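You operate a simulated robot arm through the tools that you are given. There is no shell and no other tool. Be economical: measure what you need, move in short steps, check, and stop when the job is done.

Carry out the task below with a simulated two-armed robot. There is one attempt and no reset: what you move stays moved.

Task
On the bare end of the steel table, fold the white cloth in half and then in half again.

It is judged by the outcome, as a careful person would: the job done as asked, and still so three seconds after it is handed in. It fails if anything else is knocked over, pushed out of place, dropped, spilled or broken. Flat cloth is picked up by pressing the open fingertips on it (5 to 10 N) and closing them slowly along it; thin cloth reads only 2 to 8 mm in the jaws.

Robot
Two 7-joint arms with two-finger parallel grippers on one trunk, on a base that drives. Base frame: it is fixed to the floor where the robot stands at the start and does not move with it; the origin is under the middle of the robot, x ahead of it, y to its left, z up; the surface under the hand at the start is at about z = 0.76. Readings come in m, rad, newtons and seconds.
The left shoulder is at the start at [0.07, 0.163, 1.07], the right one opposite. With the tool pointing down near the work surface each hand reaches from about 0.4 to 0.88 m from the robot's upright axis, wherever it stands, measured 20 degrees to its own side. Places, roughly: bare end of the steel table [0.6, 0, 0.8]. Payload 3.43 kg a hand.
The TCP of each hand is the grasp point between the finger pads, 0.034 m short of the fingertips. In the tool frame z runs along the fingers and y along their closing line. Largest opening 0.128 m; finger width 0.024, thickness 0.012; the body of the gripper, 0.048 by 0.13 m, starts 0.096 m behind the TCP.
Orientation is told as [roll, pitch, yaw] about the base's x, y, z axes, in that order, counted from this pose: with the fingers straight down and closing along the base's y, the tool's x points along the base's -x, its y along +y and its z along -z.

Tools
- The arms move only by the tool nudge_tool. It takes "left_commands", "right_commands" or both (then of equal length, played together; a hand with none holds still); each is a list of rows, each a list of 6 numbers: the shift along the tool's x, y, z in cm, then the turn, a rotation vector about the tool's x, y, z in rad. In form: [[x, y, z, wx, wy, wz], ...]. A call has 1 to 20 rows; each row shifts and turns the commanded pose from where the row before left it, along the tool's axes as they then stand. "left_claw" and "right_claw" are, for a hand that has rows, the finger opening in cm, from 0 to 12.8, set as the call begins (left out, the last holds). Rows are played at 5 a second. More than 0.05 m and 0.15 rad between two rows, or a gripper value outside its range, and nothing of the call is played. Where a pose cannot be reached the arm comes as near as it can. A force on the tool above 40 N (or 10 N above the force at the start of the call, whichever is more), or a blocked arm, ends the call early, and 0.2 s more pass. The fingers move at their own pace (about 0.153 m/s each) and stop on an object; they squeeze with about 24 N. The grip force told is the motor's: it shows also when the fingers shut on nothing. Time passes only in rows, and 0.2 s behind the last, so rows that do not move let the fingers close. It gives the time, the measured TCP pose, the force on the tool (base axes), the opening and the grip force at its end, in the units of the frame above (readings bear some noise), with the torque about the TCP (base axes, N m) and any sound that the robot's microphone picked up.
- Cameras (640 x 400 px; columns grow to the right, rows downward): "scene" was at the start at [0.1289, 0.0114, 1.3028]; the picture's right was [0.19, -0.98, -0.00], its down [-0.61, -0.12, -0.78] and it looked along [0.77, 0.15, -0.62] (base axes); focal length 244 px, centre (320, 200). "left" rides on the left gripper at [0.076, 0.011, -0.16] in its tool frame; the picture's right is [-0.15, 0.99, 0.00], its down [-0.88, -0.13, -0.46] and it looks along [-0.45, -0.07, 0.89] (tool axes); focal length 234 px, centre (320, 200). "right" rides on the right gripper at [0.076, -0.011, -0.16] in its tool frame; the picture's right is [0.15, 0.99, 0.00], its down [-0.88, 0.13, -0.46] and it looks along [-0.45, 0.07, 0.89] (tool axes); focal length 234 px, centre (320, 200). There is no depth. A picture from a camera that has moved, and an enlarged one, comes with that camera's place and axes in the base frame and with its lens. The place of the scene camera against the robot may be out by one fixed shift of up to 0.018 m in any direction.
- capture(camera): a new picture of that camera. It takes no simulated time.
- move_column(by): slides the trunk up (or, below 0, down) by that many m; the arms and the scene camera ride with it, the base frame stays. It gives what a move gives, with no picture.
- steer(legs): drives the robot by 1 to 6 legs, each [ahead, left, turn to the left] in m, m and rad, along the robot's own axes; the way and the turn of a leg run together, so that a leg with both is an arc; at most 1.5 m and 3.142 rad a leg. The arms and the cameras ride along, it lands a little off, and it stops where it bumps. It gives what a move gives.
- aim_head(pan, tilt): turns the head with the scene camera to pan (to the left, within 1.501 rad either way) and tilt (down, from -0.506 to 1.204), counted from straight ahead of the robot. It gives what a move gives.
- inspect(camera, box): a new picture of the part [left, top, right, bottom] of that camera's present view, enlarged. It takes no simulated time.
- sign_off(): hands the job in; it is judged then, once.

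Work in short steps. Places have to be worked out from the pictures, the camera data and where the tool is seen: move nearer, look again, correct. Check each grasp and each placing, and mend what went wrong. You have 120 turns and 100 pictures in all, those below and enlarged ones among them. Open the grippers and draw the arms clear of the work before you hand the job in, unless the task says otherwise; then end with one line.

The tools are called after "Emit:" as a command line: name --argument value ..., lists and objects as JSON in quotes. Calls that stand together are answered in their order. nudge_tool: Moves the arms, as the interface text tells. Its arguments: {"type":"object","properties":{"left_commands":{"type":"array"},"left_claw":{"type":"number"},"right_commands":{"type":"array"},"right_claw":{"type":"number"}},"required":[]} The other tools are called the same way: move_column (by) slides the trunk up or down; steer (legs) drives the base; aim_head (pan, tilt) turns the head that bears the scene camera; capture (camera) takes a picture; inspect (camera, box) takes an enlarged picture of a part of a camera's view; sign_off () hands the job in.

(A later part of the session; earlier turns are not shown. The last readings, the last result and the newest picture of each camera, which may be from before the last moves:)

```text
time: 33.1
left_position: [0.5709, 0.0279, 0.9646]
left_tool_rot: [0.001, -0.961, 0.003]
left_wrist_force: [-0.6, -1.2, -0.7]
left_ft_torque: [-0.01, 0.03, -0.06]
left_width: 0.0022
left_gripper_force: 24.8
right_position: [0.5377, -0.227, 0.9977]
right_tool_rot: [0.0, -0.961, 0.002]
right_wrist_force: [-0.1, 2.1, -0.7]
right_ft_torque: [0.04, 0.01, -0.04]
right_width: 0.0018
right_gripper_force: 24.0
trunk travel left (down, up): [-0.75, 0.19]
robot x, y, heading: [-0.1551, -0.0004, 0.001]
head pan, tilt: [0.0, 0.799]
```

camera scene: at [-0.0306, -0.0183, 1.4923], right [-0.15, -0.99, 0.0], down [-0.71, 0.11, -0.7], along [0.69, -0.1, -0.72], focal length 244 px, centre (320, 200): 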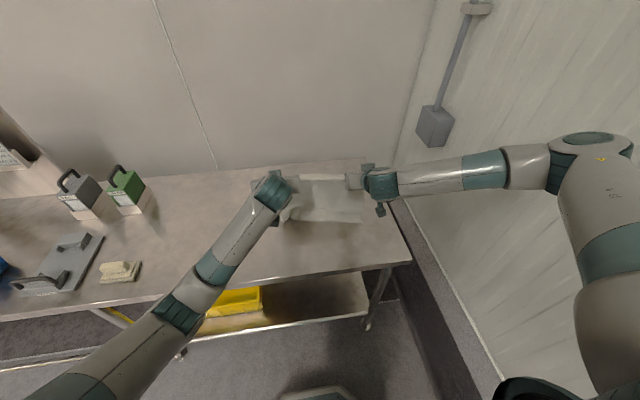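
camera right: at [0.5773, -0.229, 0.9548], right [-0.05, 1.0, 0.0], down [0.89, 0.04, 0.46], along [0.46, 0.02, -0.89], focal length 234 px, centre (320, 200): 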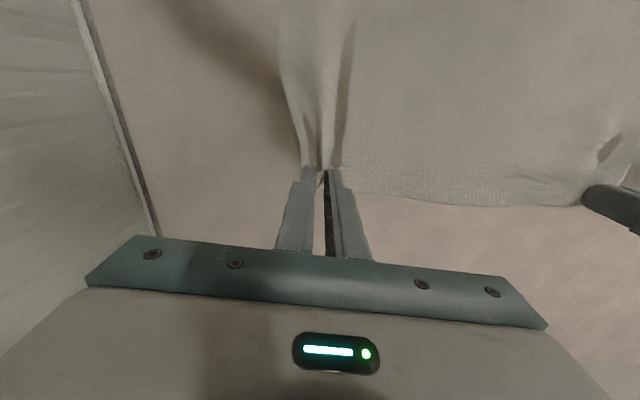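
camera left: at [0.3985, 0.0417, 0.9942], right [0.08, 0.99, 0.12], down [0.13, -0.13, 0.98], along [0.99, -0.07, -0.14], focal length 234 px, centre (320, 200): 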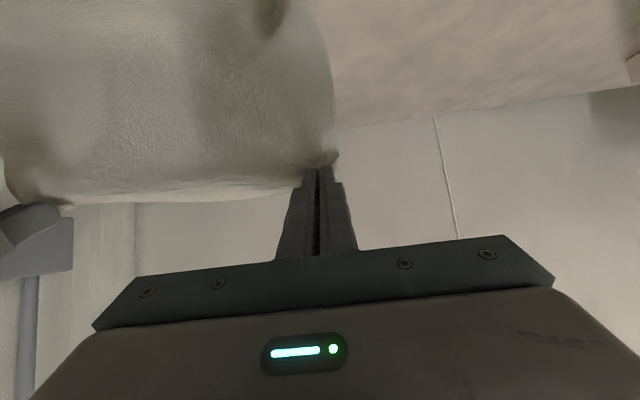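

The command was clipped at the reached pose. I'll match the left to the right and raise both 10 cm.

Emit:
nudge_tool --left_commands '[[-0.36, 0, -1.23, 0, 0, 0], [-0.36, 0, -1.23, 0, 0, 0], [-0.36, 0, -1.23, 0, 0, 0], [-0.36, 0, -1.23, 0, 0, 0], [-1.64, 0, -1.15, 0, 0, 0], [-1.64, 0, -1.15, 0, 0, 0], [-1.64, 0, -1.15, 0, 0, 0], [-1.64, 0, -1.15, 0, 0, 0], [-1.64, 0, -1.15, 0, 0, 0], [0, 0, 0, 0, 0, 0]]' --right_commands '[[0, 0, 0, 0, 0, 0], [0, 0, 0, 0, 0, 0], [0, 0, 0, 0, 0, 0], [0, 0, 0, 0, 0, 0], [-1.64, 0, -1.15, 0, 0, 0], [-1.64, 0, -1.15, 0, 0, 0], [-1.64, 0, -1.15, 0, 0, 0], [-1.64, 0, -1.15, 0, 0, 0], [-1.64, 0, -1.15, 0, 0, 0], [0, 0, 0, 0, 0, 0]]'

Emit:
move_column --by -0.06

Emit:
nudge_tool --left_commands '[[-1.64, 0, -1.15, 0, 0, 0], [-1.64, 0, -1.15, 0, 0, 0], [-1.64, 0, -1.15, 0, 0, 0], [-1.64, 0, -1.15, 0, 0, 0], [-1.64, 0, -1.15, 0, 0, 0], [0, 0, 0, 0, 0, 0]]' --right_commands '[[-1.64, 0, -1.15, 0, 0, 0], [-1.64, 0, -1.15, 0, 0, 0], [-1.64, 0, -1.15, 0, 0, 0], [-1.64, 0, -1.15, 0, 0, 0], [-1.64, 0, -1.15, 0, 0, 0], [0, 0, 0, 0, 0, 0]]'

Emit:
capture --camera "scene"

```text
time: 35.3
left_position: [0.5413, 0.0368, 1.1004]
left_tool_rot: [0.032, -0.961, -0.014]
left_wrist_force: [0.4, -4.9, -0.3]
left_ft_torque: [-0.09, 0.06, -0.22]
left_width: 0.0021
left_gripper_force: 24.4
right_position: [0.5382, -0.2281, 1.0979]
right_tool_rot: [0.0, -0.961, 0.003]
right_wrist_force: [0.4, 5.1, -0.1]
right_ft_torque: [0.14, -0.01, 0.09]
right_width: 0.0021
right_gripper_force: 24.6
trunk travel left (down, up): [-0.75, 0.19]
robot x, y, heading: [-0.1559, -0.0039, 0.002]
head pan, tilt: [0.0, 0.799]
```

```text
time: 36.3
left_position: [0.5403, 0.0364, 1.0425]
left_tool_rot: [0.025, -0.964, -0.008]
left_wrist_force: [0.2, -6.1, 0.1]
left_ft_torque: [-0.02, 0.03, -0.19]
left_width: 0.0021
left_gripper_force: 24.1
right_position: [0.5378, -0.2277, 1.039]
right_tool_rot: [-0.001, -0.959, 0.002]
right_wrist_force: [0.0, 5.6, 0.3]
right_ft_torque: [0.2, 0.0, 0.09]
right_width: 0.002
right_gripper_force: 23.6
trunk travel left (down, up): [-0.69, 0.25]
robot x, y, heading: [-0.157, 0.0003, -0.0]
head pan, tilt: [0.0, 0.799]
```

```text
time: 37.7
left_position: [0.5454, 0.0551, 1.1386]
left_tool_rot: [0.088, -0.965, -0.033]
left_wrist_force: [-1.5, -20.3, -2.5]
left_ft_torque: [-0.19, 0.12, -0.7]
left_width: 0.0021
left_gripper_force: 24.6
right_position: [0.5393, -0.2278, 1.1398]
right_tool_rot: [0.001, -0.959, 0.002]
right_wrist_force: [1.7, 21.0, 1.2]
right_ft_torque: [0.62, -0.11, 0.42]
right_width: 0.0021
right_gripper_force: 24.5
trunk travel left (down, up): [-0.69, 0.25]
robot x, y, heading: [-0.1536, -0.0012, 0.006]
head pan, tilt: [0.0, 0.799]
```

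```text
79 pictures are left
camera scene: at [-0.029, -0.0053, 1.4322], right [0.0, -1.0, 0.0], down [-0.72, 0.0, -0.7], along [0.7, 0.0, -0.72], focal length 244 px, centre (320, 200)
```

scene: 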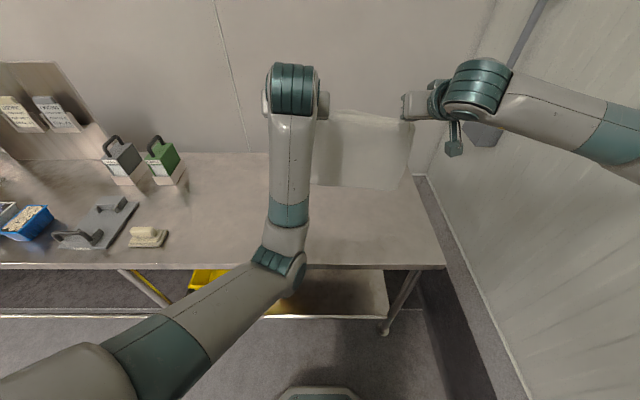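

The left arm met a joint limit and pulled 20 N sideways, so I'll lower both hands again right away and bring the left inward.

Emit:
nudge_tool --left_commands '[[1.64, -0.6, 1.15, 0, 0, 0], [1.64, -0.6, 1.15, 0, 0, 0], [1.64, -0.6, 1.15, 0, 0, 0], [1.64, -0.6, 1.15, 0, 0, 0], [0, 0, 0, 0, 0, 0]]' --right_commands '[[1.64, 0, 1.15, 0, 0, 0], [1.64, 0, 1.15, 0, 0, 0], [1.64, 0, 1.15, 0, 0, 0], [1.64, 0, 1.15, 0, 0, 0], [0, 0, 0, 0, 0, 0]]'

```text
time: 39.1
left_position: [0.5568, 0.0585, 1.0701]
left_tool_rot: [0.156, -0.997, -0.068]
left_wrist_force: [-2.6, -21.4, -2.2]
left_ft_torque: [-0.2, 0.08, -0.8]
left_width: 0.0018
left_gripper_force: 24.2
right_position: [0.5381, -0.2227, 1.0605]
right_tool_rot: [0.012, -0.966, 0.006]
right_wrist_force: [3.6, 21.8, 2.5]
right_ft_torque: [0.67, -0.17, 0.43]
right_width: 0.0018
right_gripper_force: 23.7
trunk travel left (down, up): [-0.69, 0.25]
robot x, y, heading: [-0.1527, -0.0035, 0.003]
head pan, tilt: [0.0, 0.799]
stopped in row 5 (left hand): the arm was blocked; the commanded pose is now the measured one
```

The left arm is at a joint limit. I'll slacken the cloth by moving the right hand inward and reduce the left tilt to free the joint.

Emit:
nudge_tool --left_commands '[[0, 0, 0, 0, 0.1, 0], [0, 0, 0, 0, 0.1, 0], [0, 0, 0, 0, 0.1, 0], [0, 0, 0, 0, 0.1, 0], [0, 0, 0, 0, 0, 0]]' --right_commands '[[0, 0.6, 0, 0, 0.1, 0], [0, 0.6, 0, 0, 0.1, 0], [0, 0.6, 0, 0, 0.1, 0], [0, 0.6, 0, 0, 0.1, 0], [0, 0, 0, 0, 0, 0]]'

Emit:
capture --camera "scene"

```text
time: 40.3
left_position: [0.5714, 0.08, 1.06]
left_tool_rot: [0.141, -0.606, 0.009]
left_wrist_force: [-7.0, -33.4, -1.8]
left_ft_torque: [-0.74, 0.19, -1.07]
left_width: 0.0021
left_gripper_force: 23.8
left hand out of reach, approached as far as the arm can: row 4
right_position: [0.5387, -0.2011, 1.0606]
right_tool_rot: [0.009, -0.563, 0.007]
right_wrist_force: [6.7, 33.3, 0.6]
right_ft_torque: [1.19, -0.28, 0.22]
right_width: 0.0019
right_gripper_force: 23.8
trunk travel left (down, up): [-0.69, 0.25]
robot x, y, heading: [-0.1559, 0.0003, 0.006]
head pan, tilt: [0.0, 0.799]
```

```text
78 pictures are left
camera scene: at [-0.0299, -0.0057, 1.4323], right [0.0, -1.0, 0.0], down [-0.72, 0.0, -0.7], along [0.7, 0.0, -0.72], focal length 244 px, centre (320, 200)
```

scene: 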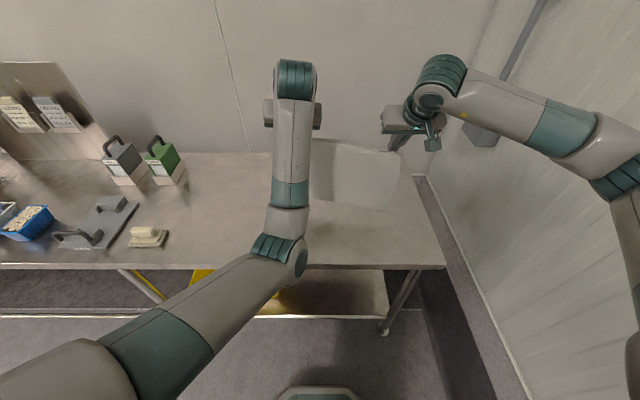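

The tension has risen to 33 N because the left hand is drifting outward. I'll move the right hand further inward and command the left inward on its own.

Emit:
nudge_tool --right_commands '[[0, 1, 0, 0, 0, 0], [0, 1, 0, 0, 0, 0], [0, 1, 0, 0, 0, 0], [0, 1, 0, 0, 0, 0]]'

Emit:
nudge_tool --left_commands '[[0, 0, -1, 0, 0.1, 0], [0, 0, -1, 0, 0.1, 0], [0, 0, -1, 0, 0.1, 0]]'

```text
time: 41.3
left_position: [0.5717, 0.086, 1.0608]
left_tool_rot: [0.134, -0.605, 0.026]
left_wrist_force: [0.4, 0.3, -0.2]
left_ft_torque: [0.03, 0.0, 0.05]
left_width: 0.0019
left_gripper_force: 24.2
right_position: [0.5375, -0.1632, 1.0578]
right_tool_rot: [0.0, -0.56, 0.003]
right_wrist_force: [0.2, -0.3, 0.1]
right_ft_torque: [-0.05, 0.0, 0.03]
right_width: 0.0017
right_gripper_force: 24.0
trunk travel left (down, up): [-0.69, 0.25]
robot x, y, heading: [-0.153, -0.0005, -0.001]
head pan, tilt: [0.0, 0.799]
```

```text
time: 42.1
left_position: [0.6257, 0.0566, 1.05]
left_tool_rot: [0.08, -0.297, 0.04]
left_wrist_force: [0.4, -0.4, -1.3]
left_ft_torque: [-0.01, 0.01, 0.0]
left_width: 0.0019
left_gripper_force: 24.2
left hand out of reach, approached as far as the arm can: row 1, 2, 3
right_position: [0.5389, -0.1635, 1.0584]
right_tool_rot: [0.005, -0.563, 0.005]
right_wrist_force: [0.4, 0.1, -0.6]
right_ft_torque: [0.01, -0.03, 0.04]
right_width: 0.0017
right_gripper_force: 24.1
trunk travel left (down, up): [-0.69, 0.25]
robot x, y, heading: [-0.1555, -0.0041, 0.005]
head pan, tilt: [0.0, 0.799]
```

Tension is gone and the left pose is recovering as it untilts. I'll continue the left back to fingers straight down.

Emit:
nudge_tool --left_commands '[[0, 0, 0, 0, 0.1, 0], [0, 0, 0, 0, 0.1, 0], [0, 0, 0, -0.08, 0.1, 0], [1, 0, 0, 0, 0, 0], [1, 0, 0, 0, 0, 0], [1, 0, 0, 0, 0, 0], [0, 0, 0, 0, 0, 0]]'

Emit:
capture --camera "scene"

```text
time: 43.7
left_position: [0.6233, 0.054, 1.0476]
left_tool_rot: [0.16, 0.001, 0.069]
left_wrist_force: [0.3, 0.5, 0.3]
left_ft_torque: [-0.03, -0.05, 0.02]
left_width: 0.0018
left_gripper_force: 24.0
left hand out of reach, approached as far as the arm can: row 1, 4, 5, 6
right_position: [0.5377, -0.163, 1.0582]
right_tool_rot: [0.004, -0.563, 0.006]
right_wrist_force: [-0.1, -0.4, -0.2]
right_ft_torque: [-0.03, 0.01, -0.01]
right_width: 0.0018
right_gripper_force: 23.8
trunk travel left (down, up): [-0.69, 0.25]
robot x, y, heading: [-0.1551, 0.0001, 0.001]
head pan, tilt: [0.0, 0.799]
```

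```text
77 pictures are left
camera scene: at [-0.0292, -0.0054, 1.4322], right [0.0, -1.0, 0.0], down [-0.72, 0.0, -0.7], along [0.7, 0.0, -0.72], focal length 244 px, centre (320, 200)
```

scene: 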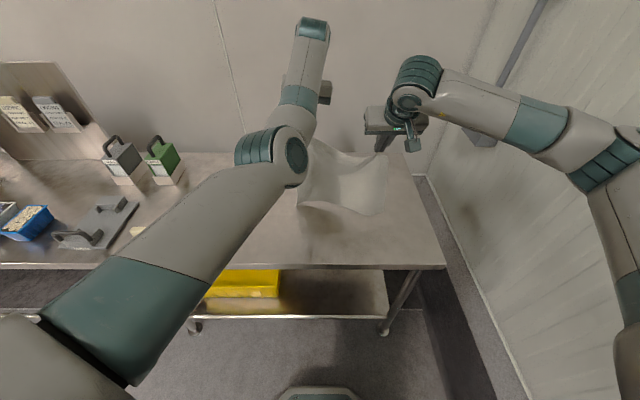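

The left elbow has swung into an awkward branch. I'll straighten the left hand's roll and untilt the right, then move both left to see whether the arm unwinds.

Emit:
nudge_tool --left_commands '[[0, 0, 0, 0.1, 0, 0], [0, 0.5, 0, 0.06, 0, 0], [0, 1, 0, 0, 0, 0], [0, 1, 0, 0, 0, 0], [0, 1, 0, 0, 0, 0], [0, 1, 0, 0, 0, 0], [0, 1, 0, 0, 0, 0], [0, 0, 0, 0, 0, 0]]' --right_commands '[[0, 0, 0, 0, 0.1, 0], [0, 0, 0, 0, 0.1, 0], [0, 1, 0, 0, 0.1, 0], [0, 1, 0, 0, 0.1, 0], [0, 1, 0, 0, 0.1, 0], [0, 1, 0, 0, 0.06, 0], [0, 1, 0, 0, 0, 0], [0, 0, 0, 0, 0, 0]]'

Emit:
capture --camera "scene"

```text
time: 45.5
left_position: [0.6285, 0.1111, 1.0459]
left_tool_rot: [-0.002, 0.0, 0.07]
left_wrist_force: [-0.2, 0.5, 0.5]
left_ft_torque: [0.01, -0.03, -0.04]
left_width: 0.0017
left_gripper_force: 24.4
left hand out of reach, approached as far as the arm can: row 2, 6
right_position: [0.5363, -0.1132, 1.0593]
right_tool_rot: [0.003, -0.002, 0.006]
right_wrist_force: [0.3, 0.4, 0.3]
right_ft_torque: [0.01, 0.04, 0.0]
right_width: 0.0019
right_gripper_force: 23.6
trunk travel left (down, up): [-0.69, 0.25]
robot x, y, heading: [-0.1549, -0.0025, 0.004]
head pan, tilt: [0.0, 0.799]
```

```text
76 pictures are left
camera scene: at [-0.0291, -0.0058, 1.4322], right [0.0, -1.0, 0.0], down [-0.72, 0.0, -0.7], along [0.7, 0.0, -0.72], focal length 244 px, centre (320, 200)
```

scene: 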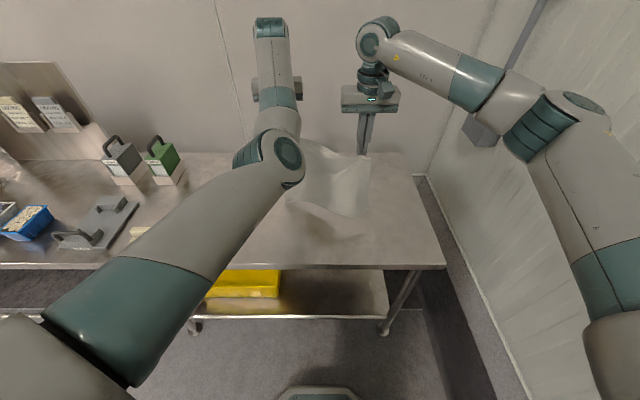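

I'll test whether yawing the left hand frees its motion toward the robot.

Emit:
nudge_tool --left_commands '[[0, 0, 0, 0, 0, -0.12], [0, 0, 0, 0, 0, -0.12], [0, 0, 0, 0, 0, -0.12], [0, 0, 0, 0, 0, -0.12], [1, 0, 0, 0, 0, 0], [1, 0, 0, 0, 0, 0], [1, 0, 0, 0, 0, 0], [0, 0, 0, 0, 0, 0]]'

```text
time: 47.3
left_position: [0.6292, 0.0965, 1.0433]
left_tool_rot: [-0.003, 0.003, 0.55]
left_wrist_force: [-0.1, -0.3, -0.3]
left_ft_torque: [-0.02, -0.01, -0.01]
left_width: 0.0019
left_gripper_force: 24.2
left hand out of reach, approached as far as the arm can: row 5, 6, 7
right_position: [0.5377, -0.1122, 1.06]
right_tool_rot: [0.004, -0.003, 0.007]
right_wrist_force: [-0.8, 0.4, -0.1]
right_ft_torque: [0.0, 0.0, 0.02]
right_width: 0.0018
right_gripper_force: 24.4
trunk travel left (down, up): [-0.69, 0.25]
robot x, y, heading: [-0.1535, 0.0029, 0.002]
head pan, tilt: [0.0, 0.799]
```

Yaw doesn't help. A better idea needs no tilt: with vertical fingers the body of the cloth leaves on the robot side. If I lay the free edge down first, back off while lowering, then come forward over it, the held edge lands the right way up, using only base and trunk motion. First I'll square the hands to each other.

Emit:
nudge_tool --left_commands '[[0, 0, 0, 0, 0, 0.11], [0, 0, 0, 0, 0, 0.11], [0, 0, 0, 0, 0, 0.11], [0, 0, 0, 0, 0, 0.11], [0, 0, 0, 0, 0, 0.11], [0, 0, 0, 0, 0, 0], [0, 0, 0, 0, 0, 0], [0, 0, 0, 0, 0, 0], [0, 0, 0, 0, 0, 0]]' --right_commands '[[-1.5, 0, 0, 0, 0, 0], [-1.5, 0, 0, 0, 0, 0], [-1.5, 0, 0, 0, 0, 0], [-1.5, 0, 0, 0, 0, 0], [-1.5, 0, 0, 0, 0, 0], [-1.6, -0.7, 0, 0, 0, 0], [0, -0.7, 0.7, 0, 0, 0], [0, -0.7, 0.7, 0, 0, 0], [0, 0, 0, 0, 0, 0]]'

Emit:
capture --camera "scene"

Emit:
capture --camera "right"

```text
time: 49.3
left_position: [0.6284, 0.0967, 1.0433]
left_tool_rot: [-0.002, 0.001, 0.0]
left_wrist_force: [0.6, 0.5, 0.3]
left_ft_torque: [0.0, -0.01, 0.01]
left_width: 0.0018
left_gripper_force: 23.9
right_position: [0.6288, -0.1325, 1.0449]
right_tool_rot: [0.001, -0.002, 0.007]
right_wrist_force: [-0.5, -0.3, -0.5]
right_ft_torque: [0.0, -0.02, 0.02]
right_width: 0.0017
right_gripper_force: 24.1
trunk travel left (down, up): [-0.69, 0.25]
robot x, y, heading: [-0.151, 0.001, -0.001]
head pan, tilt: [0.0, 0.799]
```

```text
75 pictures are left
camera scene: at [-0.0292, -0.0048, 1.4322], right [0.0, -1.0, 0.0], down [-0.72, 0.0, -0.7], along [0.7, 0.0, -0.72], focal length 244 px, centre (320, 200)
```

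scene: 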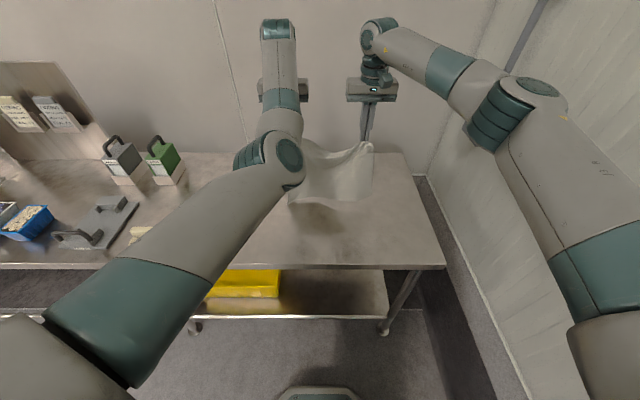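

```text
74 pictures are left
camera right: at [0.5525, -0.1456, 1.2044], right [-0.15, 0.99, 0.0], down [0.88, 0.14, 0.46], along [0.45, 0.07, -0.89], focal length 234 px, centre (320, 200)
```

right: 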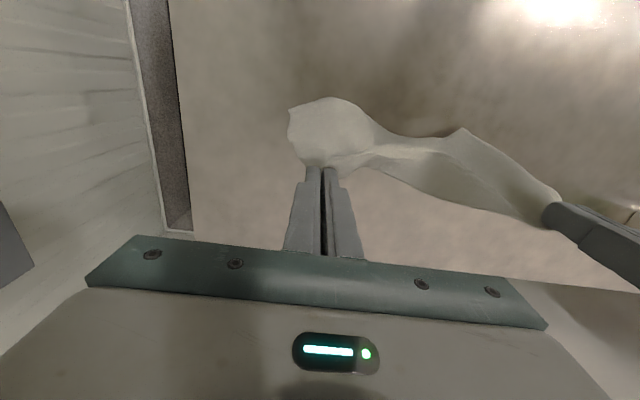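

The top edge sags, so I'll spread the right hand 2.2 cm and look again.

Emit:
nudge_tool --right_commands '[[0, -0.7, 0, 0, 0, 0], [0, -0.7, 0, 0, 0, 0], [0, -0.8, 0, 0, 0, 0], [0, 0, 0, 0, 0, 0]]'

Emit:
capture --camera "right"

Emit:
capture --camera "left"

```text
time: 50.3
left_position: [0.6296, 0.0963, 1.0451]
left_tool_rot: [-0.004, 0.001, 0.0]
left_wrist_force: [0.2, 0.5, 0.2]
left_ft_torque: [-0.01, -0.03, 0.02]
left_width: 0.0017
left_gripper_force: 23.8
right_position: [0.6283, -0.1545, 1.0445]
right_tool_rot: [0.002, -0.004, 0.007]
right_wrist_force: [-0.8, 0.4, -0.5]
right_ft_torque: [-0.02, -0.03, -0.01]
right_width: 0.0017
right_gripper_force: 24.2
trunk travel left (down, up): [-0.69, 0.25]
robot x, y, heading: [-0.1506, 0.001, 0.005]
head pan, tilt: [0.0, 0.799]
```

```text
73 pictures are left
camera right: at [0.5527, -0.1677, 1.2042], right [-0.15, 0.99, 0.0], down [0.88, 0.13, 0.46], along [0.45, 0.07, -0.89], focal length 234 px, centre (320, 200)
```

right: 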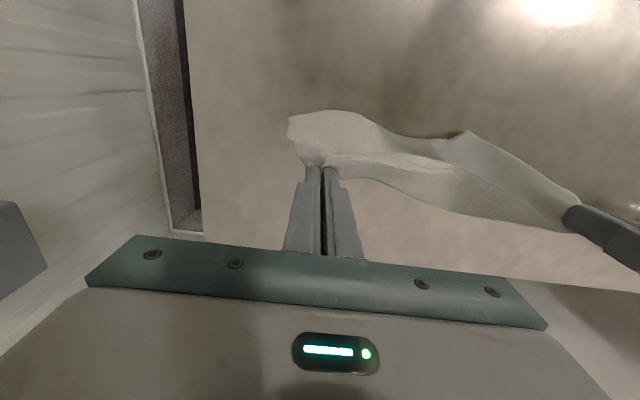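

```text
72 pictures are left
camera left: at [0.5536, 0.1061, 1.203], right [0.15, 0.99, 0.0], down [0.88, -0.13, 0.46], along [0.45, -0.07, -0.89], focal length 234 px, centre (320, 200)
```

left: 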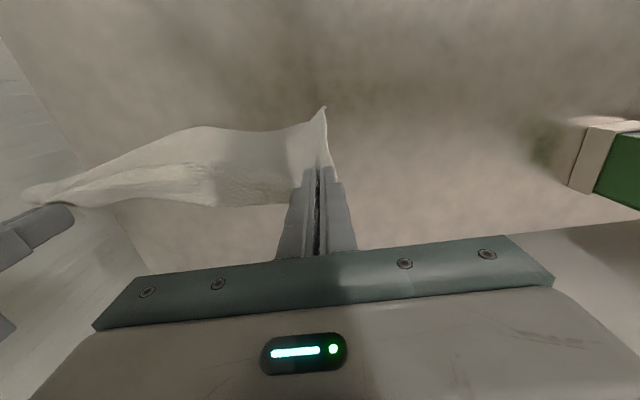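

There is still a little slack and the bottom may be touching. I'll spread 1 cm more and raise the trunk 3 cm to let it hang freely.

Emit:
nudge_tool --right_commands '[[0, -0.5, 0, 0, 0, 0], [0, -0.5, 0, 0, 0, 0], [0, 0, 0, 0, 0, 0]]'

Emit:
move_column --by 0.03

Emit:
capture --camera "left"

Emit:
inspect --camera "scene" --box '[240, 60, 440, 250]'

```text
time: 51.1
left_position: [0.6298, 0.0961, 1.0435]
left_tool_rot: [-0.003, 0.0, 0.001]
left_wrist_force: [-0.5, 0.0, -0.4]
left_ft_torque: [0.0, -0.03, 0.05]
left_width: 0.0018
left_gripper_force: 24.5
right_position: [0.6296, -0.1655, 1.045]
right_tool_rot: [0.003, -0.003, 0.007]
right_wrist_force: [0.3, -0.1, 0.6]
right_ft_torque: [0.02, 0.0, 0.0]
right_width: 0.0021
right_gripper_force: 23.9
trunk travel left (down, up): [-0.69, 0.25]
robot x, y, heading: [-0.1551, 0.0051, -0.001]
head pan, tilt: [0.0, 0.799]
```

```text
time: 51.9
left_position: [0.6296, 0.0949, 1.072]
left_tool_rot: [-0.002, 0.001, 0.001]
left_wrist_force: [0.7, -0.7, 0.1]
left_ft_torque: [0.0, 0.02, 0.02]
left_width: 0.0017
left_gripper_force: 23.8
right_position: [0.6296, -0.1658, 1.0738]
right_tool_rot: [0.003, -0.001, 0.007]
right_wrist_force: [0.9, 0.2, -0.2]
right_ft_torque: [0.01, 0.03, 0.01]
right_width: 0.0018
right_gripper_force: 23.5
trunk travel left (down, up): [-0.72, 0.22]
robot x, y, heading: [-0.1557, -0.0034, -0.002]
head pan, tilt: [0.0, 0.799]
```

```text
71 pictures are left
camera left: at [0.5542, 0.1058, 1.2326], right [0.15, 0.99, 0.0], down [0.88, -0.13, 0.46], along [0.45, -0.07, -0.89], focal length 234 px, centre (320, 200)
```

left: 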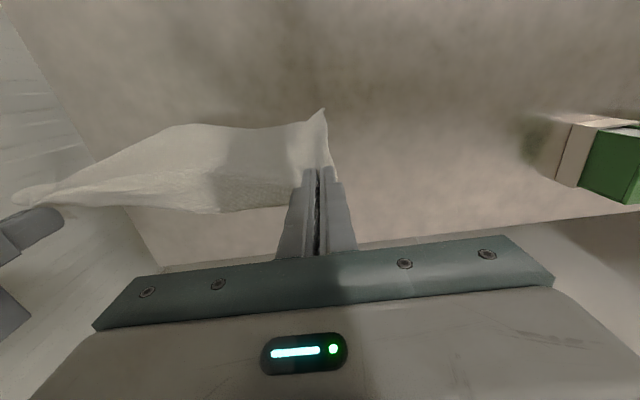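

```text
2.11 times, centred on (340, 155) of scene
camera zoom: at [-0.0285, -0.0054, 1.4621], right [0.0, -1.0, 0.0], down [-0.72, 0.0, -0.7], along [0.7, 0.0, -0.72], focal length 514 px, centre (278, 295)
```

zoom: 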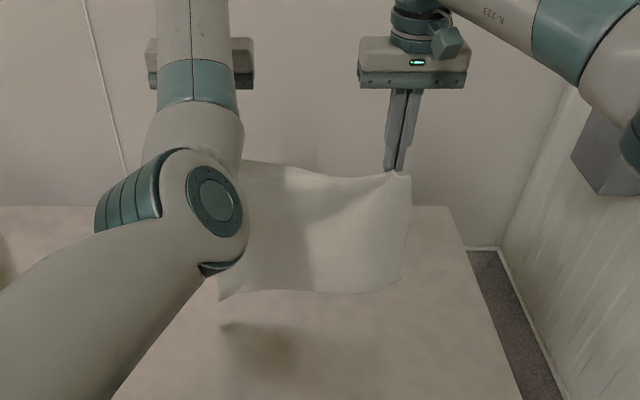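

It hangs squarely. I'll lower it until the bottom edge touches, then back the base so the free edge stays at the far side.

Emit:
move_column --by -0.045

Emit:
steer --legs '[[-0.06, 0, 0]]'

Emit:
capture --camera "left"

Emit:
capture --camera "right"

```text
time: 52.7
left_position: [0.6289, 0.0963, 1.0283]
left_tool_rot: [-0.002, 0.001, 0.001]
left_wrist_force: [0.0, -0.7, 0.1]
left_ft_torque: [0.02, -0.01, 0.03]
left_width: 0.0019
left_gripper_force: 23.6
right_position: [0.629, -0.165, 1.0312]
right_tool_rot: [0.005, -0.002, 0.007]
right_wrist_force: [0.2, 0.1, -0.2]
right_ft_torque: [0.04, -0.02, 0.02]
right_width: 0.0017
right_gripper_force: 23.8
trunk travel left (down, up): [-0.675, 0.265]
robot x, y, heading: [-0.1573, 0.0002, 0.003]
head pan, tilt: [0.0, 0.799]
```

```text
time: 53.7
left_position: [0.5708, 0.0965, 1.0282]
left_tool_rot: [-0.001, 0.003, 0.0]
left_wrist_force: [-0.3, 0.9, 0.4]
left_ft_torque: [0.01, 0.03, 0.02]
left_width: 0.002
left_gripper_force: 23.5
right_position: [0.5715, -0.1666, 1.0295]
right_tool_rot: [0.004, 0.001, 0.005]
right_wrist_force: [-0.9, -0.5, 0.6]
right_ft_torque: [0.01, -0.01, 0.05]
right_width: 0.0018
right_gripper_force: 24.1
trunk travel left (down, up): [-0.675, 0.265]
robot x, y, heading: [-0.2097, -0.002, -0.005]
head pan, tilt: [0.0, 0.799]
```

```text
69 pictures are left
camera left: at [0.496, 0.1056, 1.1869], right [0.15, 0.99, 0.0], down [0.88, -0.13, 0.45], along [0.45, -0.07, -0.89], focal length 234 px, centre (320, 200)
```

left: 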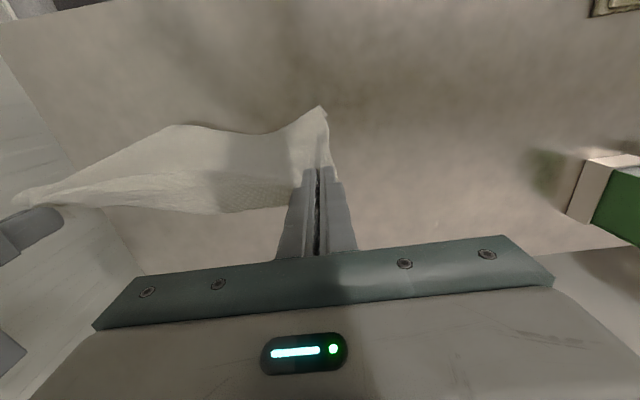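

```text
68 pictures are left
camera right: at [0.4953, -0.179, 1.1882], right [-0.15, 0.99, 0.0], down [0.88, 0.13, 0.46], along [0.45, 0.07, -0.89], focal length 234 px, centre (320, 200)
```

right: 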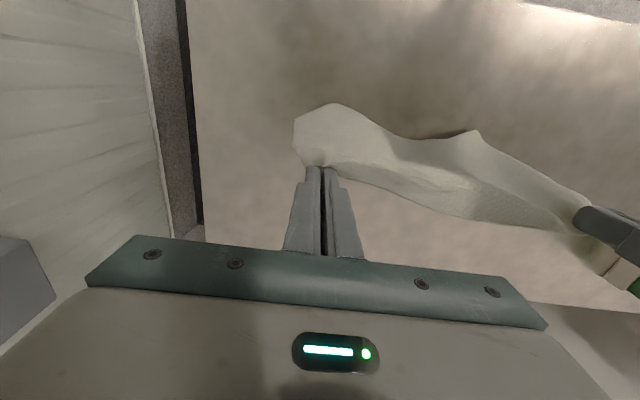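

From the geometry the bottom edge hangs straight below the hands and wasn't anchored. I'll lower 2.5 cm more and back off again.

Emit:
move_column --by -0.025

Emit:
steer --legs '[[-0.04, 0, 0]]'

Emit:
capture --camera "left"

Emit:
inspect --camera "scene" --box '[220, 60, 460, 280]'

```text
time: 54.4
left_position: [0.5683, 0.0955, 1.0047]
left_tool_rot: [-0.003, -0.002, -0.001]
left_wrist_force: [0.9, 0.4, 0.6]
left_ft_torque: [-0.04, -0.02, 0.02]
left_width: 0.0019
left_gripper_force: 24.2
right_position: [0.5683, -0.166, 1.0054]
right_tool_rot: [0.004, -0.003, 0.005]
right_wrist_force: [-0.8, 0.6, 0.2]
right_ft_torque: [0.02, -0.03, 0.02]
right_width: 0.0018
right_gripper_force: 24.2
trunk travel left (down, up): [-0.65, 0.29]
robot x, y, heading: [-0.2095, -0.0016, 0.001]
head pan, tilt: [0.0, 0.799]
```

```text
time: 55.3
left_position: [0.5345, 0.0954, 1.0007]
left_tool_rot: [-0.002, 0.004, 0.0]
left_wrist_force: [0.2, 1.1, -0.2]
left_ft_torque: [0.02, 0.01, 0.0]
left_width: 0.002
left_gripper_force: 24.4
right_position: [0.5359, -0.1679, 1.0013]
right_tool_rot: [0.003, 0.001, 0.006]
right_wrist_force: [0.3, 0.6, -0.3]
right_ft_torque: [-0.02, 0.01, 0.01]
right_width: 0.0021
right_gripper_force: 23.8
trunk travel left (down, up): [-0.65, 0.29]
robot x, y, heading: [-0.2512, 0.0023, -0.003]
head pan, tilt: [0.0, 0.799]
```

```text
67 pictures are left
camera left: at [0.4598, 0.1053, 1.1605], right [0.15, 0.99, 0.0], down [0.88, -0.13, 0.45], along [0.45, -0.07, -0.89], focal length 234 px, centre (320, 200)
```

left: 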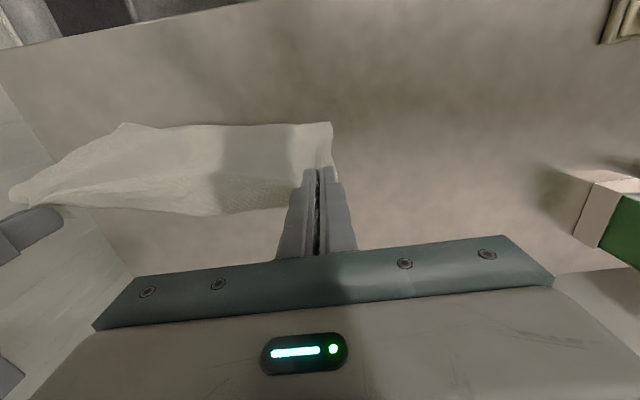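

```text
1.82 times, centred on (340, 170) of scene
camera zoom: at [-0.1226, -0.0057, 1.3917], right [0.0, -1.0, 0.0], down [-0.72, 0.0, -0.7], along [0.7, 0.0, -0.72], focal length 444 px, centre (284, 254)
```

zoom: 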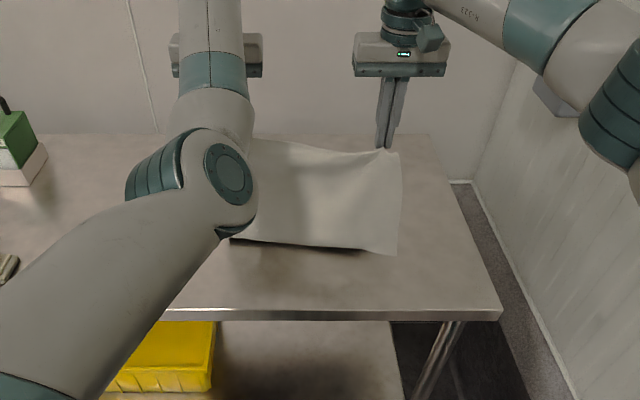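

The lower boundary sits right under the hands with a shadow beneath it, which suggests the free edge is tucked toward +x as wanted. I'll continue.

Emit:
move_column --by -0.035

Emit:
steer --legs '[[-0.035, 0, 0]]'

Emit:
capture --camera "left"

Emit:
capture --camera "right"

```text
time: 56.1
left_position: [0.5319, 0.0962, 0.9691]
left_tool_rot: [-0.003, 0.0, 0.0]
left_wrist_force: [0.3, -0.1, -0.4]
left_ft_torque: [0.03, 0.02, 0.03]
left_width: 0.0016
left_gripper_force: 23.5
right_position: [0.5329, -0.1658, 0.9703]
right_tool_rot: [0.002, -0.002, 0.007]
right_wrist_force: [-0.3, 1.3, -1.1]
right_ft_torque: [0.07, 0.01, 0.02]
right_width: 0.0016
right_gripper_force: 23.9
trunk travel left (down, up): [-0.615, 0.325]
robot x, y, heading: [-0.25, 0.0015, -0.003]
head pan, tilt: [0.0, 0.799]
```

```text
time: 56.9
left_position: [0.5004, 0.0957, 0.9672]
left_tool_rot: [-0.002, 0.003, 0.0]
left_wrist_force: [0.7, 0.0, 1.1]
left_ft_torque: [-0.01, 0.02, 0.02]
left_width: 0.0019
left_gripper_force: 24.0
right_position: [0.5018, -0.1662, 0.9683]
right_tool_rot: [0.001, -0.001, 0.006]
right_wrist_force: [0.5, -0.2, -0.1]
right_ft_torque: [0.01, 0.02, 0.0]
right_width: 0.0019
right_gripper_force: 24.1
trunk travel left (down, up): [-0.615, 0.325]
robot x, y, heading: [-0.2844, -0.0001, 0.003]
head pan, tilt: [0.0, 0.799]
```

```text
65 pictures are left
camera left: at [0.4255, 0.1059, 1.1258], right [0.15, 0.99, 0.0], down [0.88, -0.13, 0.45], along [0.45, -0.07, -0.89], focal length 234 px, centre (320, 200)
```

left: 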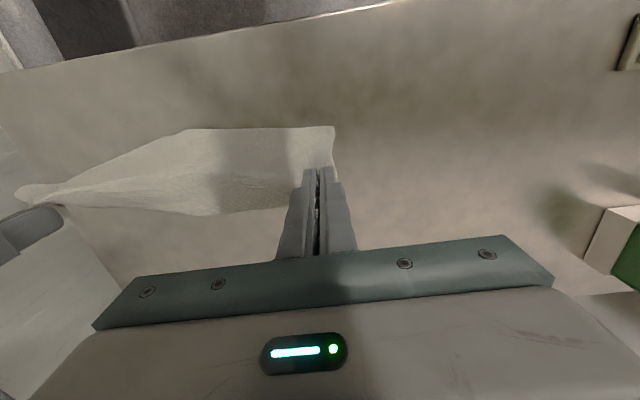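

```text
64 pictures are left
camera right: at [0.4247, -0.1792, 1.1271], right [-0.15, 0.99, 0.0], down [0.88, 0.13, 0.46], along [0.45, 0.07, -0.89], focal length 234 px, centre (320, 200)
```

right: 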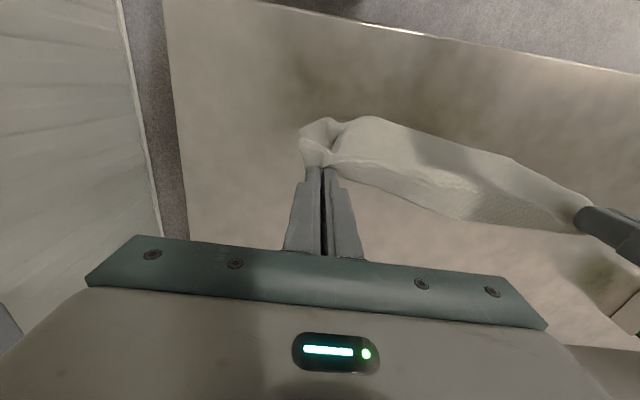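

This matches expectations: about 7 cm of tail should now lie toward +x, hidden beneath. I'll go on lowering and backing.

Emit:
move_column --by -0.03

Emit:
steer --legs '[[-0.035, 0, 0]]'

Emit:
move_column --by -0.02

Emit:
capture --camera "left"

Emit:
capture --camera "scene"

```text
time: 57.7
left_position: [0.4989, 0.0959, 0.9387]
left_tool_rot: [-0.002, 0.001, 0.0]
left_wrist_force: [-0.7, 0.1, 0.4]
left_ft_torque: [-0.02, -0.06, 0.04]
left_width: 0.0018
left_gripper_force: 24.0
right_position: [0.4982, -0.1654, 0.9409]
right_tool_rot: [0.002, -0.001, 0.006]
right_wrist_force: [-0.2, 0.0, 0.9]
right_ft_torque: [0.02, -0.01, 0.01]
right_width: 0.0016
right_gripper_force: 23.7
trunk travel left (down, up): [-0.585, 0.355]
robot x, y, heading: [-0.2834, 0.0015, 0.005]
head pan, tilt: [0.0, 0.799]
```

```text
time: 58.5
left_position: [0.4663, 0.0957, 0.9365]
left_tool_rot: [-0.001, 0.004, -0.001]
left_wrist_force: [0.7, -0.4, 0.1]
left_ft_torque: [0.0, 0.0, 0.04]
left_width: 0.0016
left_gripper_force: 24.5
right_position: [0.4664, -0.1674, 0.9379]
right_tool_rot: [0.003, 0.001, 0.005]
right_wrist_force: [-0.3, 0.2, -0.2]
right_ft_torque: [0.02, 0.01, 0.0]
right_width: 0.0019
right_gripper_force: 23.8
trunk travel left (down, up): [-0.585, 0.355]
robot x, y, heading: [-0.3164, -0.0001, -0.006]
head pan, tilt: [0.0, 0.799]
```

```text
time: 59.2
left_position: [0.4653, 0.0951, 0.9186]
left_tool_rot: [0.0, 0.0, 0.001]
left_wrist_force: [0.2, -0.6, 0.2]
left_ft_torque: [-0.02, -0.04, 0.04]
left_width: 0.0018
left_gripper_force: 23.7
right_position: [0.4643, -0.1668, 0.9201]
right_tool_rot: [0.002, -0.002, 0.002]
right_wrist_force: [-0.1, 0.3, 0.5]
right_ft_torque: [0.01, -0.06, 0.03]
right_width: 0.0018
right_gripper_force: 23.9
trunk travel left (down, up): [-0.565, 0.375]
robot x, y, heading: [-0.3181, -0.0009, 0.0]
head pan, tilt: [0.0, 0.799]
```

```text
63 pictures are left
camera left: at [0.3895, 0.1059, 1.0781], right [0.15, 0.99, 0.0], down [0.88, -0.13, 0.46], along [0.45, -0.07, -0.89], focal length 234 px, centre (320, 200)
```

left: 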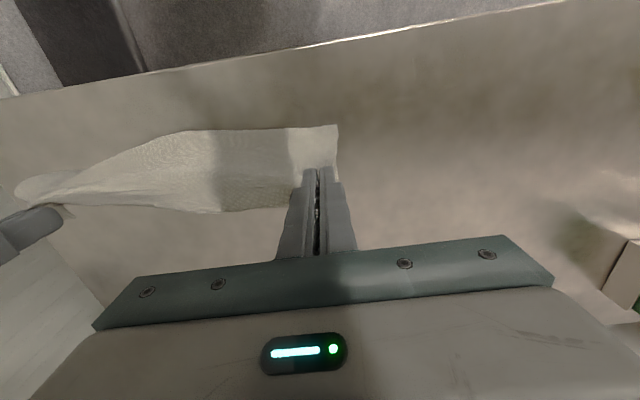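

```text
62 pictures are left
camera scene: at [-0.1939, -0.0054, 1.3075], right [0.0, -1.0, 0.0], down [-0.72, 0.0, -0.7], along [0.7, 0.0, -0.72], focal length 244 px, centre (320, 200)
```

scene: 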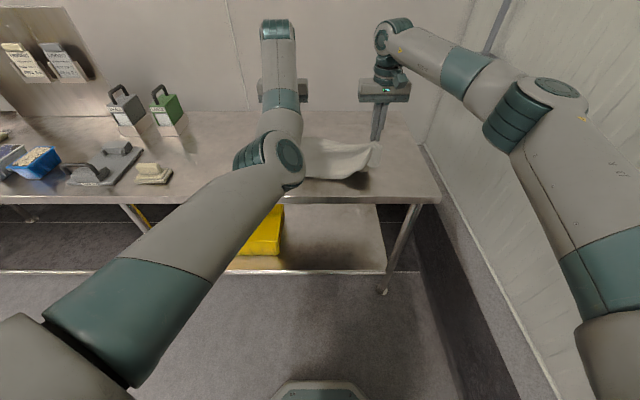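

The fold line is forming near x 0.445, with about half the cloth below it. Now I'll bring the hands forward over it in an arc, lowering as they go.

Emit:
steer --legs '[[0.035, 0, 0]]'

Emit:
move_column --by -0.03

Emit:
capture --camera "left"

Emit:
capture --camera "right"

```text
time: 60.1
left_position: [0.5024, 0.0959, 0.9169]
left_tool_rot: [0.0, 0.0, 0.0]
left_wrist_force: [0.2, 0.3, 0.7]
left_ft_torque: [-0.03, 0.01, 0.02]
left_width: 0.0017
left_gripper_force: 24.7
right_position: [0.5027, -0.1654, 0.9195]
right_tool_rot: [0.003, -0.001, 0.006]
right_wrist_force: [-0.7, 0.0, 0.4]
right_ft_torque: [0.01, 0.01, 0.0]
right_width: 0.0016
right_gripper_force: 23.6
trunk travel left (down, up): [-0.565, 0.375]
robot x, y, heading: [-0.2841, 0.0001, 0.002]
head pan, tilt: [0.0, 0.799]
```

```text
time: 60.8
left_position: [0.5013, 0.0941, 0.8886]
left_tool_rot: [-0.002, 0.001, -0.001]
left_wrist_force: [-0.1, -0.3, 0.6]
left_ft_torque: [0.01, -0.03, 0.04]
left_width: 0.002
left_gripper_force: 23.9
right_position: [0.5017, -0.1661, 0.8896]
right_tool_rot: [0.001, -0.002, 0.003]
right_wrist_force: [-0.3, 0.2, 1.1]
right_ft_torque: [0.03, 0.0, -0.01]
right_width: 0.002
right_gripper_force: 23.4
trunk travel left (down, up): [-0.535, 0.405]
robot x, y, heading: [-0.2808, -0.0011, -0.002]
head pan, tilt: [0.0, 0.799]
```

```text
61 pictures are left
camera left: at [0.426, 0.1056, 1.0477], right [0.15, 0.99, 0.0], down [0.88, -0.13, 0.46], along [0.45, -0.07, -0.89], focal length 234 px, centre (320, 200)
```

left: 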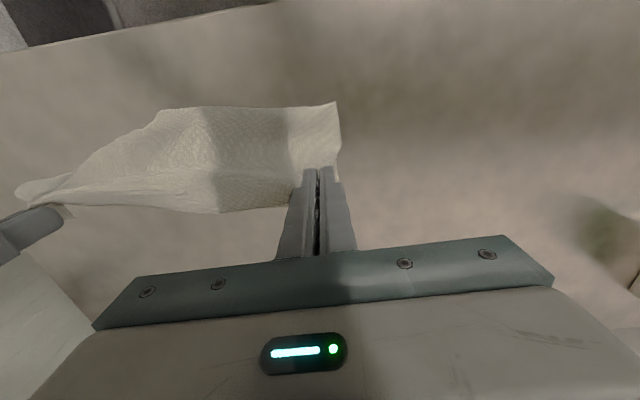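

```text
60 pictures are left
camera right: at [0.425, -0.1796, 1.0491], right [-0.15, 0.99, 0.0], down [0.88, 0.13, 0.46], along [0.45, 0.07, -0.89], focal length 234 px, centre (320, 200)
```

right: 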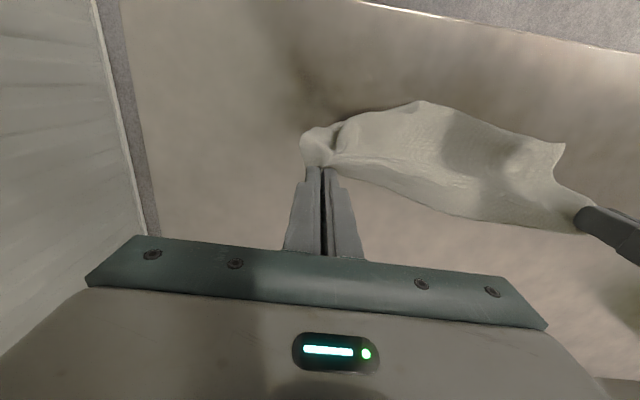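

The fold line is at x 0.43–0.45 on the left and middle, and the right side is curled inward somewhat. I'll finish the fold, then inspect.

Emit:
steer --legs '[[0.03, 0, 0]]'

Emit:
move_column --by -0.035

Emit:
steer --legs '[[0.025, 0, 0]]'

Emit:
capture --camera "left"

Emit:
capture --camera "right"

```text
time: 61.6
left_position: [0.5305, 0.0952, 0.8874]
left_tool_rot: [-0.003, 0.002, -0.001]
left_wrist_force: [0.3, -0.1, -1.2]
left_ft_torque: [-0.04, 0.03, 0.02]
left_width: 0.0016
left_gripper_force: 23.7
right_position: [0.5305, -0.1664, 0.8894]
right_tool_rot: [0.001, -0.001, 0.006]
right_wrist_force: [0.1, 0.3, -0.4]
right_ft_torque: [0.01, 0.02, -0.01]
right_width: 0.0021
right_gripper_force: 23.6
trunk travel left (down, up): [-0.535, 0.405]
robot x, y, heading: [-0.2526, -0.0019, 0.002]
head pan, tilt: [0.0, 0.799]
```

```text
time: 62.4
left_position: [0.5299, 0.095, 0.8534]
left_tool_rot: [-0.002, -0.001, 0.0]
left_wrist_force: [-0.8, -0.9, 0.0]
left_ft_torque: [0.03, -0.01, 0.04]
left_width: 0.002
left_gripper_force: 23.3
right_position: [0.5317, -0.1669, 0.8544]
right_tool_rot: [0.002, -0.002, 0.005]
right_wrist_force: [0.1, 0.8, -0.2]
right_ft_torque: [0.01, -0.04, -0.01]
right_width: 0.0017
right_gripper_force: 23.8
trunk travel left (down, up): [-0.5, 0.44]
robot x, y, heading: [-0.2503, -0.004, -0.003]
head pan, tilt: [0.0, 0.799]
```

```text
time: 63.2
left_position: [0.5566, 0.0946, 0.8528]
left_tool_rot: [-0.002, 0.001, -0.002]
left_wrist_force: [-0.1, -0.2, -0.3]
left_ft_torque: [0.01, -0.02, 0.02]
left_width: 0.0019
left_gripper_force: 24.0
right_position: [0.5566, -0.167, 0.8542]
right_tool_rot: [0.0, 0.001, 0.003]
right_wrist_force: [0.4, -0.2, -0.1]
right_ft_torque: [0.02, -0.01, 0.0]
right_width: 0.0019
right_gripper_force: 23.6
trunk travel left (down, up): [-0.5, 0.44]
robot x, y, heading: [-0.2282, 0.0, -0.0]
head pan, tilt: [0.0, 0.799]
```

```text
59 pictures are left
camera left: at [0.4806, 0.1051, 1.0122], right [0.15, 0.99, 0.0], down [0.88, -0.13, 0.45], along [0.45, -0.07, -0.89], focal length 234 px, centre (320, 200)
```

left: 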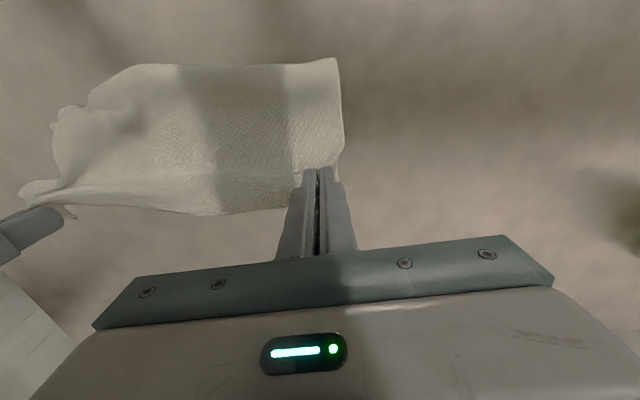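

```text
58 pictures are left
camera right: at [0.4795, -0.1797, 1.0135], right [-0.15, 0.99, 0.0], down [0.88, 0.13, 0.46], along [0.45, 0.07, -0.89], focal length 234 px, centre (320, 200)
```

right: 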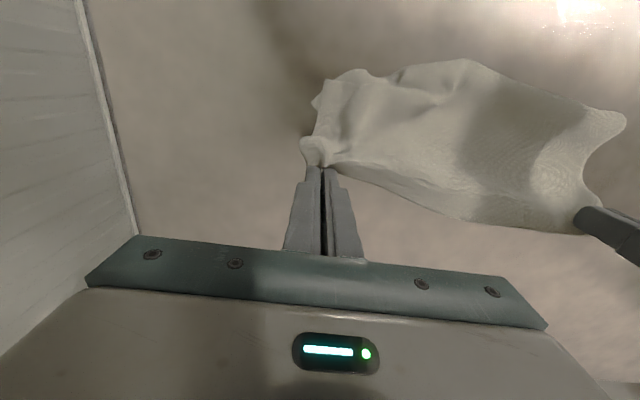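

The left and middle look well folded, with the fold line at x about 0.45–0.47. I'll lower most of the way and check the right side.

Emit:
move_column --by -0.03

Emit:
steer --legs '[[0.012, 0, 0]]'

Emit:
move_column --by -0.018

Emit:
capture --camera "right"

Emit:
capture --camera "left"

Emit:
capture --camera "scene"

```text
time: 64.0
left_position: [0.5547, 0.0933, 0.8233]
left_tool_rot: [-0.002, 0.0, -0.001]
left_wrist_force: [0.1, 0.0, -0.2]
left_ft_torque: [0.02, -0.01, 0.03]
left_width: 0.0018
left_gripper_force: 23.7
right_position: [0.5543, -0.1667, 0.825]
right_tool_rot: [0.001, -0.002, 0.003]
right_wrist_force: [0.6, -0.4, 0.3]
right_ft_torque: [0.03, -0.03, 0.0]
right_width: 0.0017
right_gripper_force: 24.1
trunk travel left (down, up): [-0.47, 0.47]
robot x, y, heading: [-0.2248, 0.0019, -0.003]
head pan, tilt: [0.0, 0.799]
```

```text
time: 64.7
left_position: [0.568, 0.0939, 0.8228]
left_tool_rot: [-0.002, 0.002, -0.002]
left_wrist_force: [0.1, -0.2, 0.5]
left_ft_torque: [-0.02, 0.02, 0.05]
left_width: 0.002
left_gripper_force: 24.2
right_position: [0.5671, -0.167, 0.8247]
right_tool_rot: [0.001, 0.001, 0.004]
right_wrist_force: [0.0, -0.1, -0.3]
right_ft_torque: [-0.01, 0.01, 0.0]
right_width: 0.0016
right_gripper_force: 24.0
trunk travel left (down, up): [-0.47, 0.47]
robot x, y, heading: [-0.2172, 0.0017, -0.005]
head pan, tilt: [0.0, 0.799]
```

```text
time: 65.4
left_position: [0.566, 0.094, 0.8047]
left_tool_rot: [-0.003, 0.004, -0.002]
left_wrist_force: [-0.7, 0.4, 0.0]
left_ft_torque: [-0.01, 0.0, 0.03]
left_width: 0.002
left_gripper_force: 23.8
right_position: [0.5686, -0.1685, 0.8053]
right_tool_rot: [0.002, -0.003, 0.004]
right_wrist_force: [-0.9, -0.5, 0.1]
right_ft_torque: [-0.01, -0.03, 0.03]
right_width: 0.0016
right_gripper_force: 23.7
trunk travel left (down, up): [-0.452, 0.488]
robot x, y, heading: [-0.2175, 0.0006, 0.002]
head pan, tilt: [0.0, 0.799]
```

```text
57 pictures are left
camera right: at [0.4907, -0.1798, 0.9661], right [-0.15, 0.99, 0.0], down [0.88, 0.13, 0.46], along [0.45, 0.07, -0.89], focal length 234 px, centre (320, 200)
```

right: 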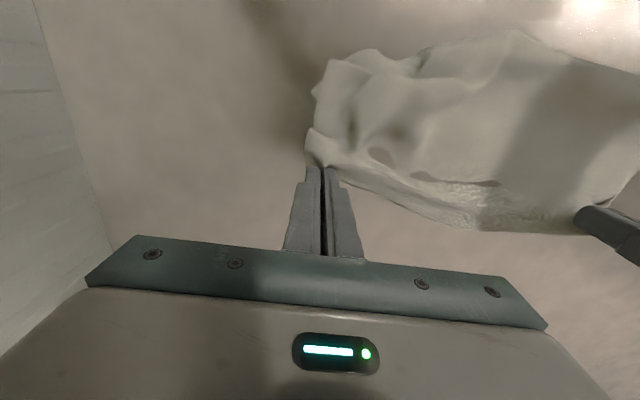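

```text
56 pictures are left
camera left: at [0.4917, 0.1052, 0.9647], right [0.15, 0.99, 0.0], down [0.88, -0.13, 0.46], along [0.45, -0.07, -0.89], focal length 234 px, centre (320, 200)
```

left: 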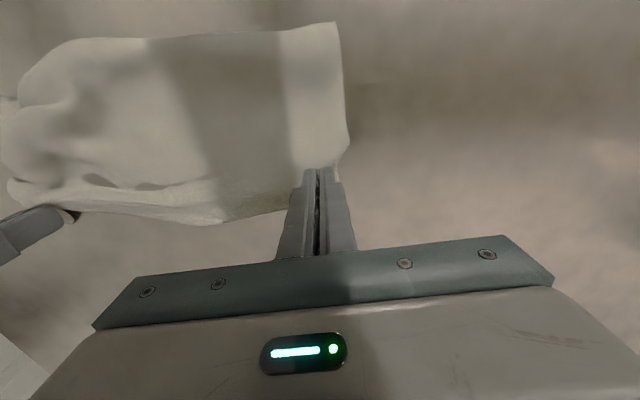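

```text
55 pictures are left
camera scene: at [-0.0914, -0.0055, 1.1943], right [0.0, -1.0, 0.0], down [-0.72, 0.0, -0.7], along [0.7, 0.0, -0.72], focal length 244 px, centre (320, 200)
```

scene: 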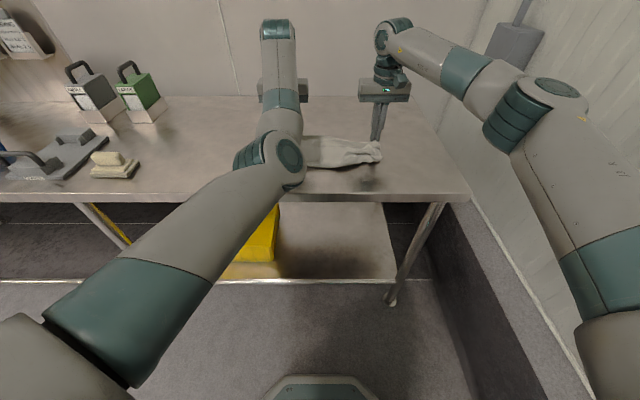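

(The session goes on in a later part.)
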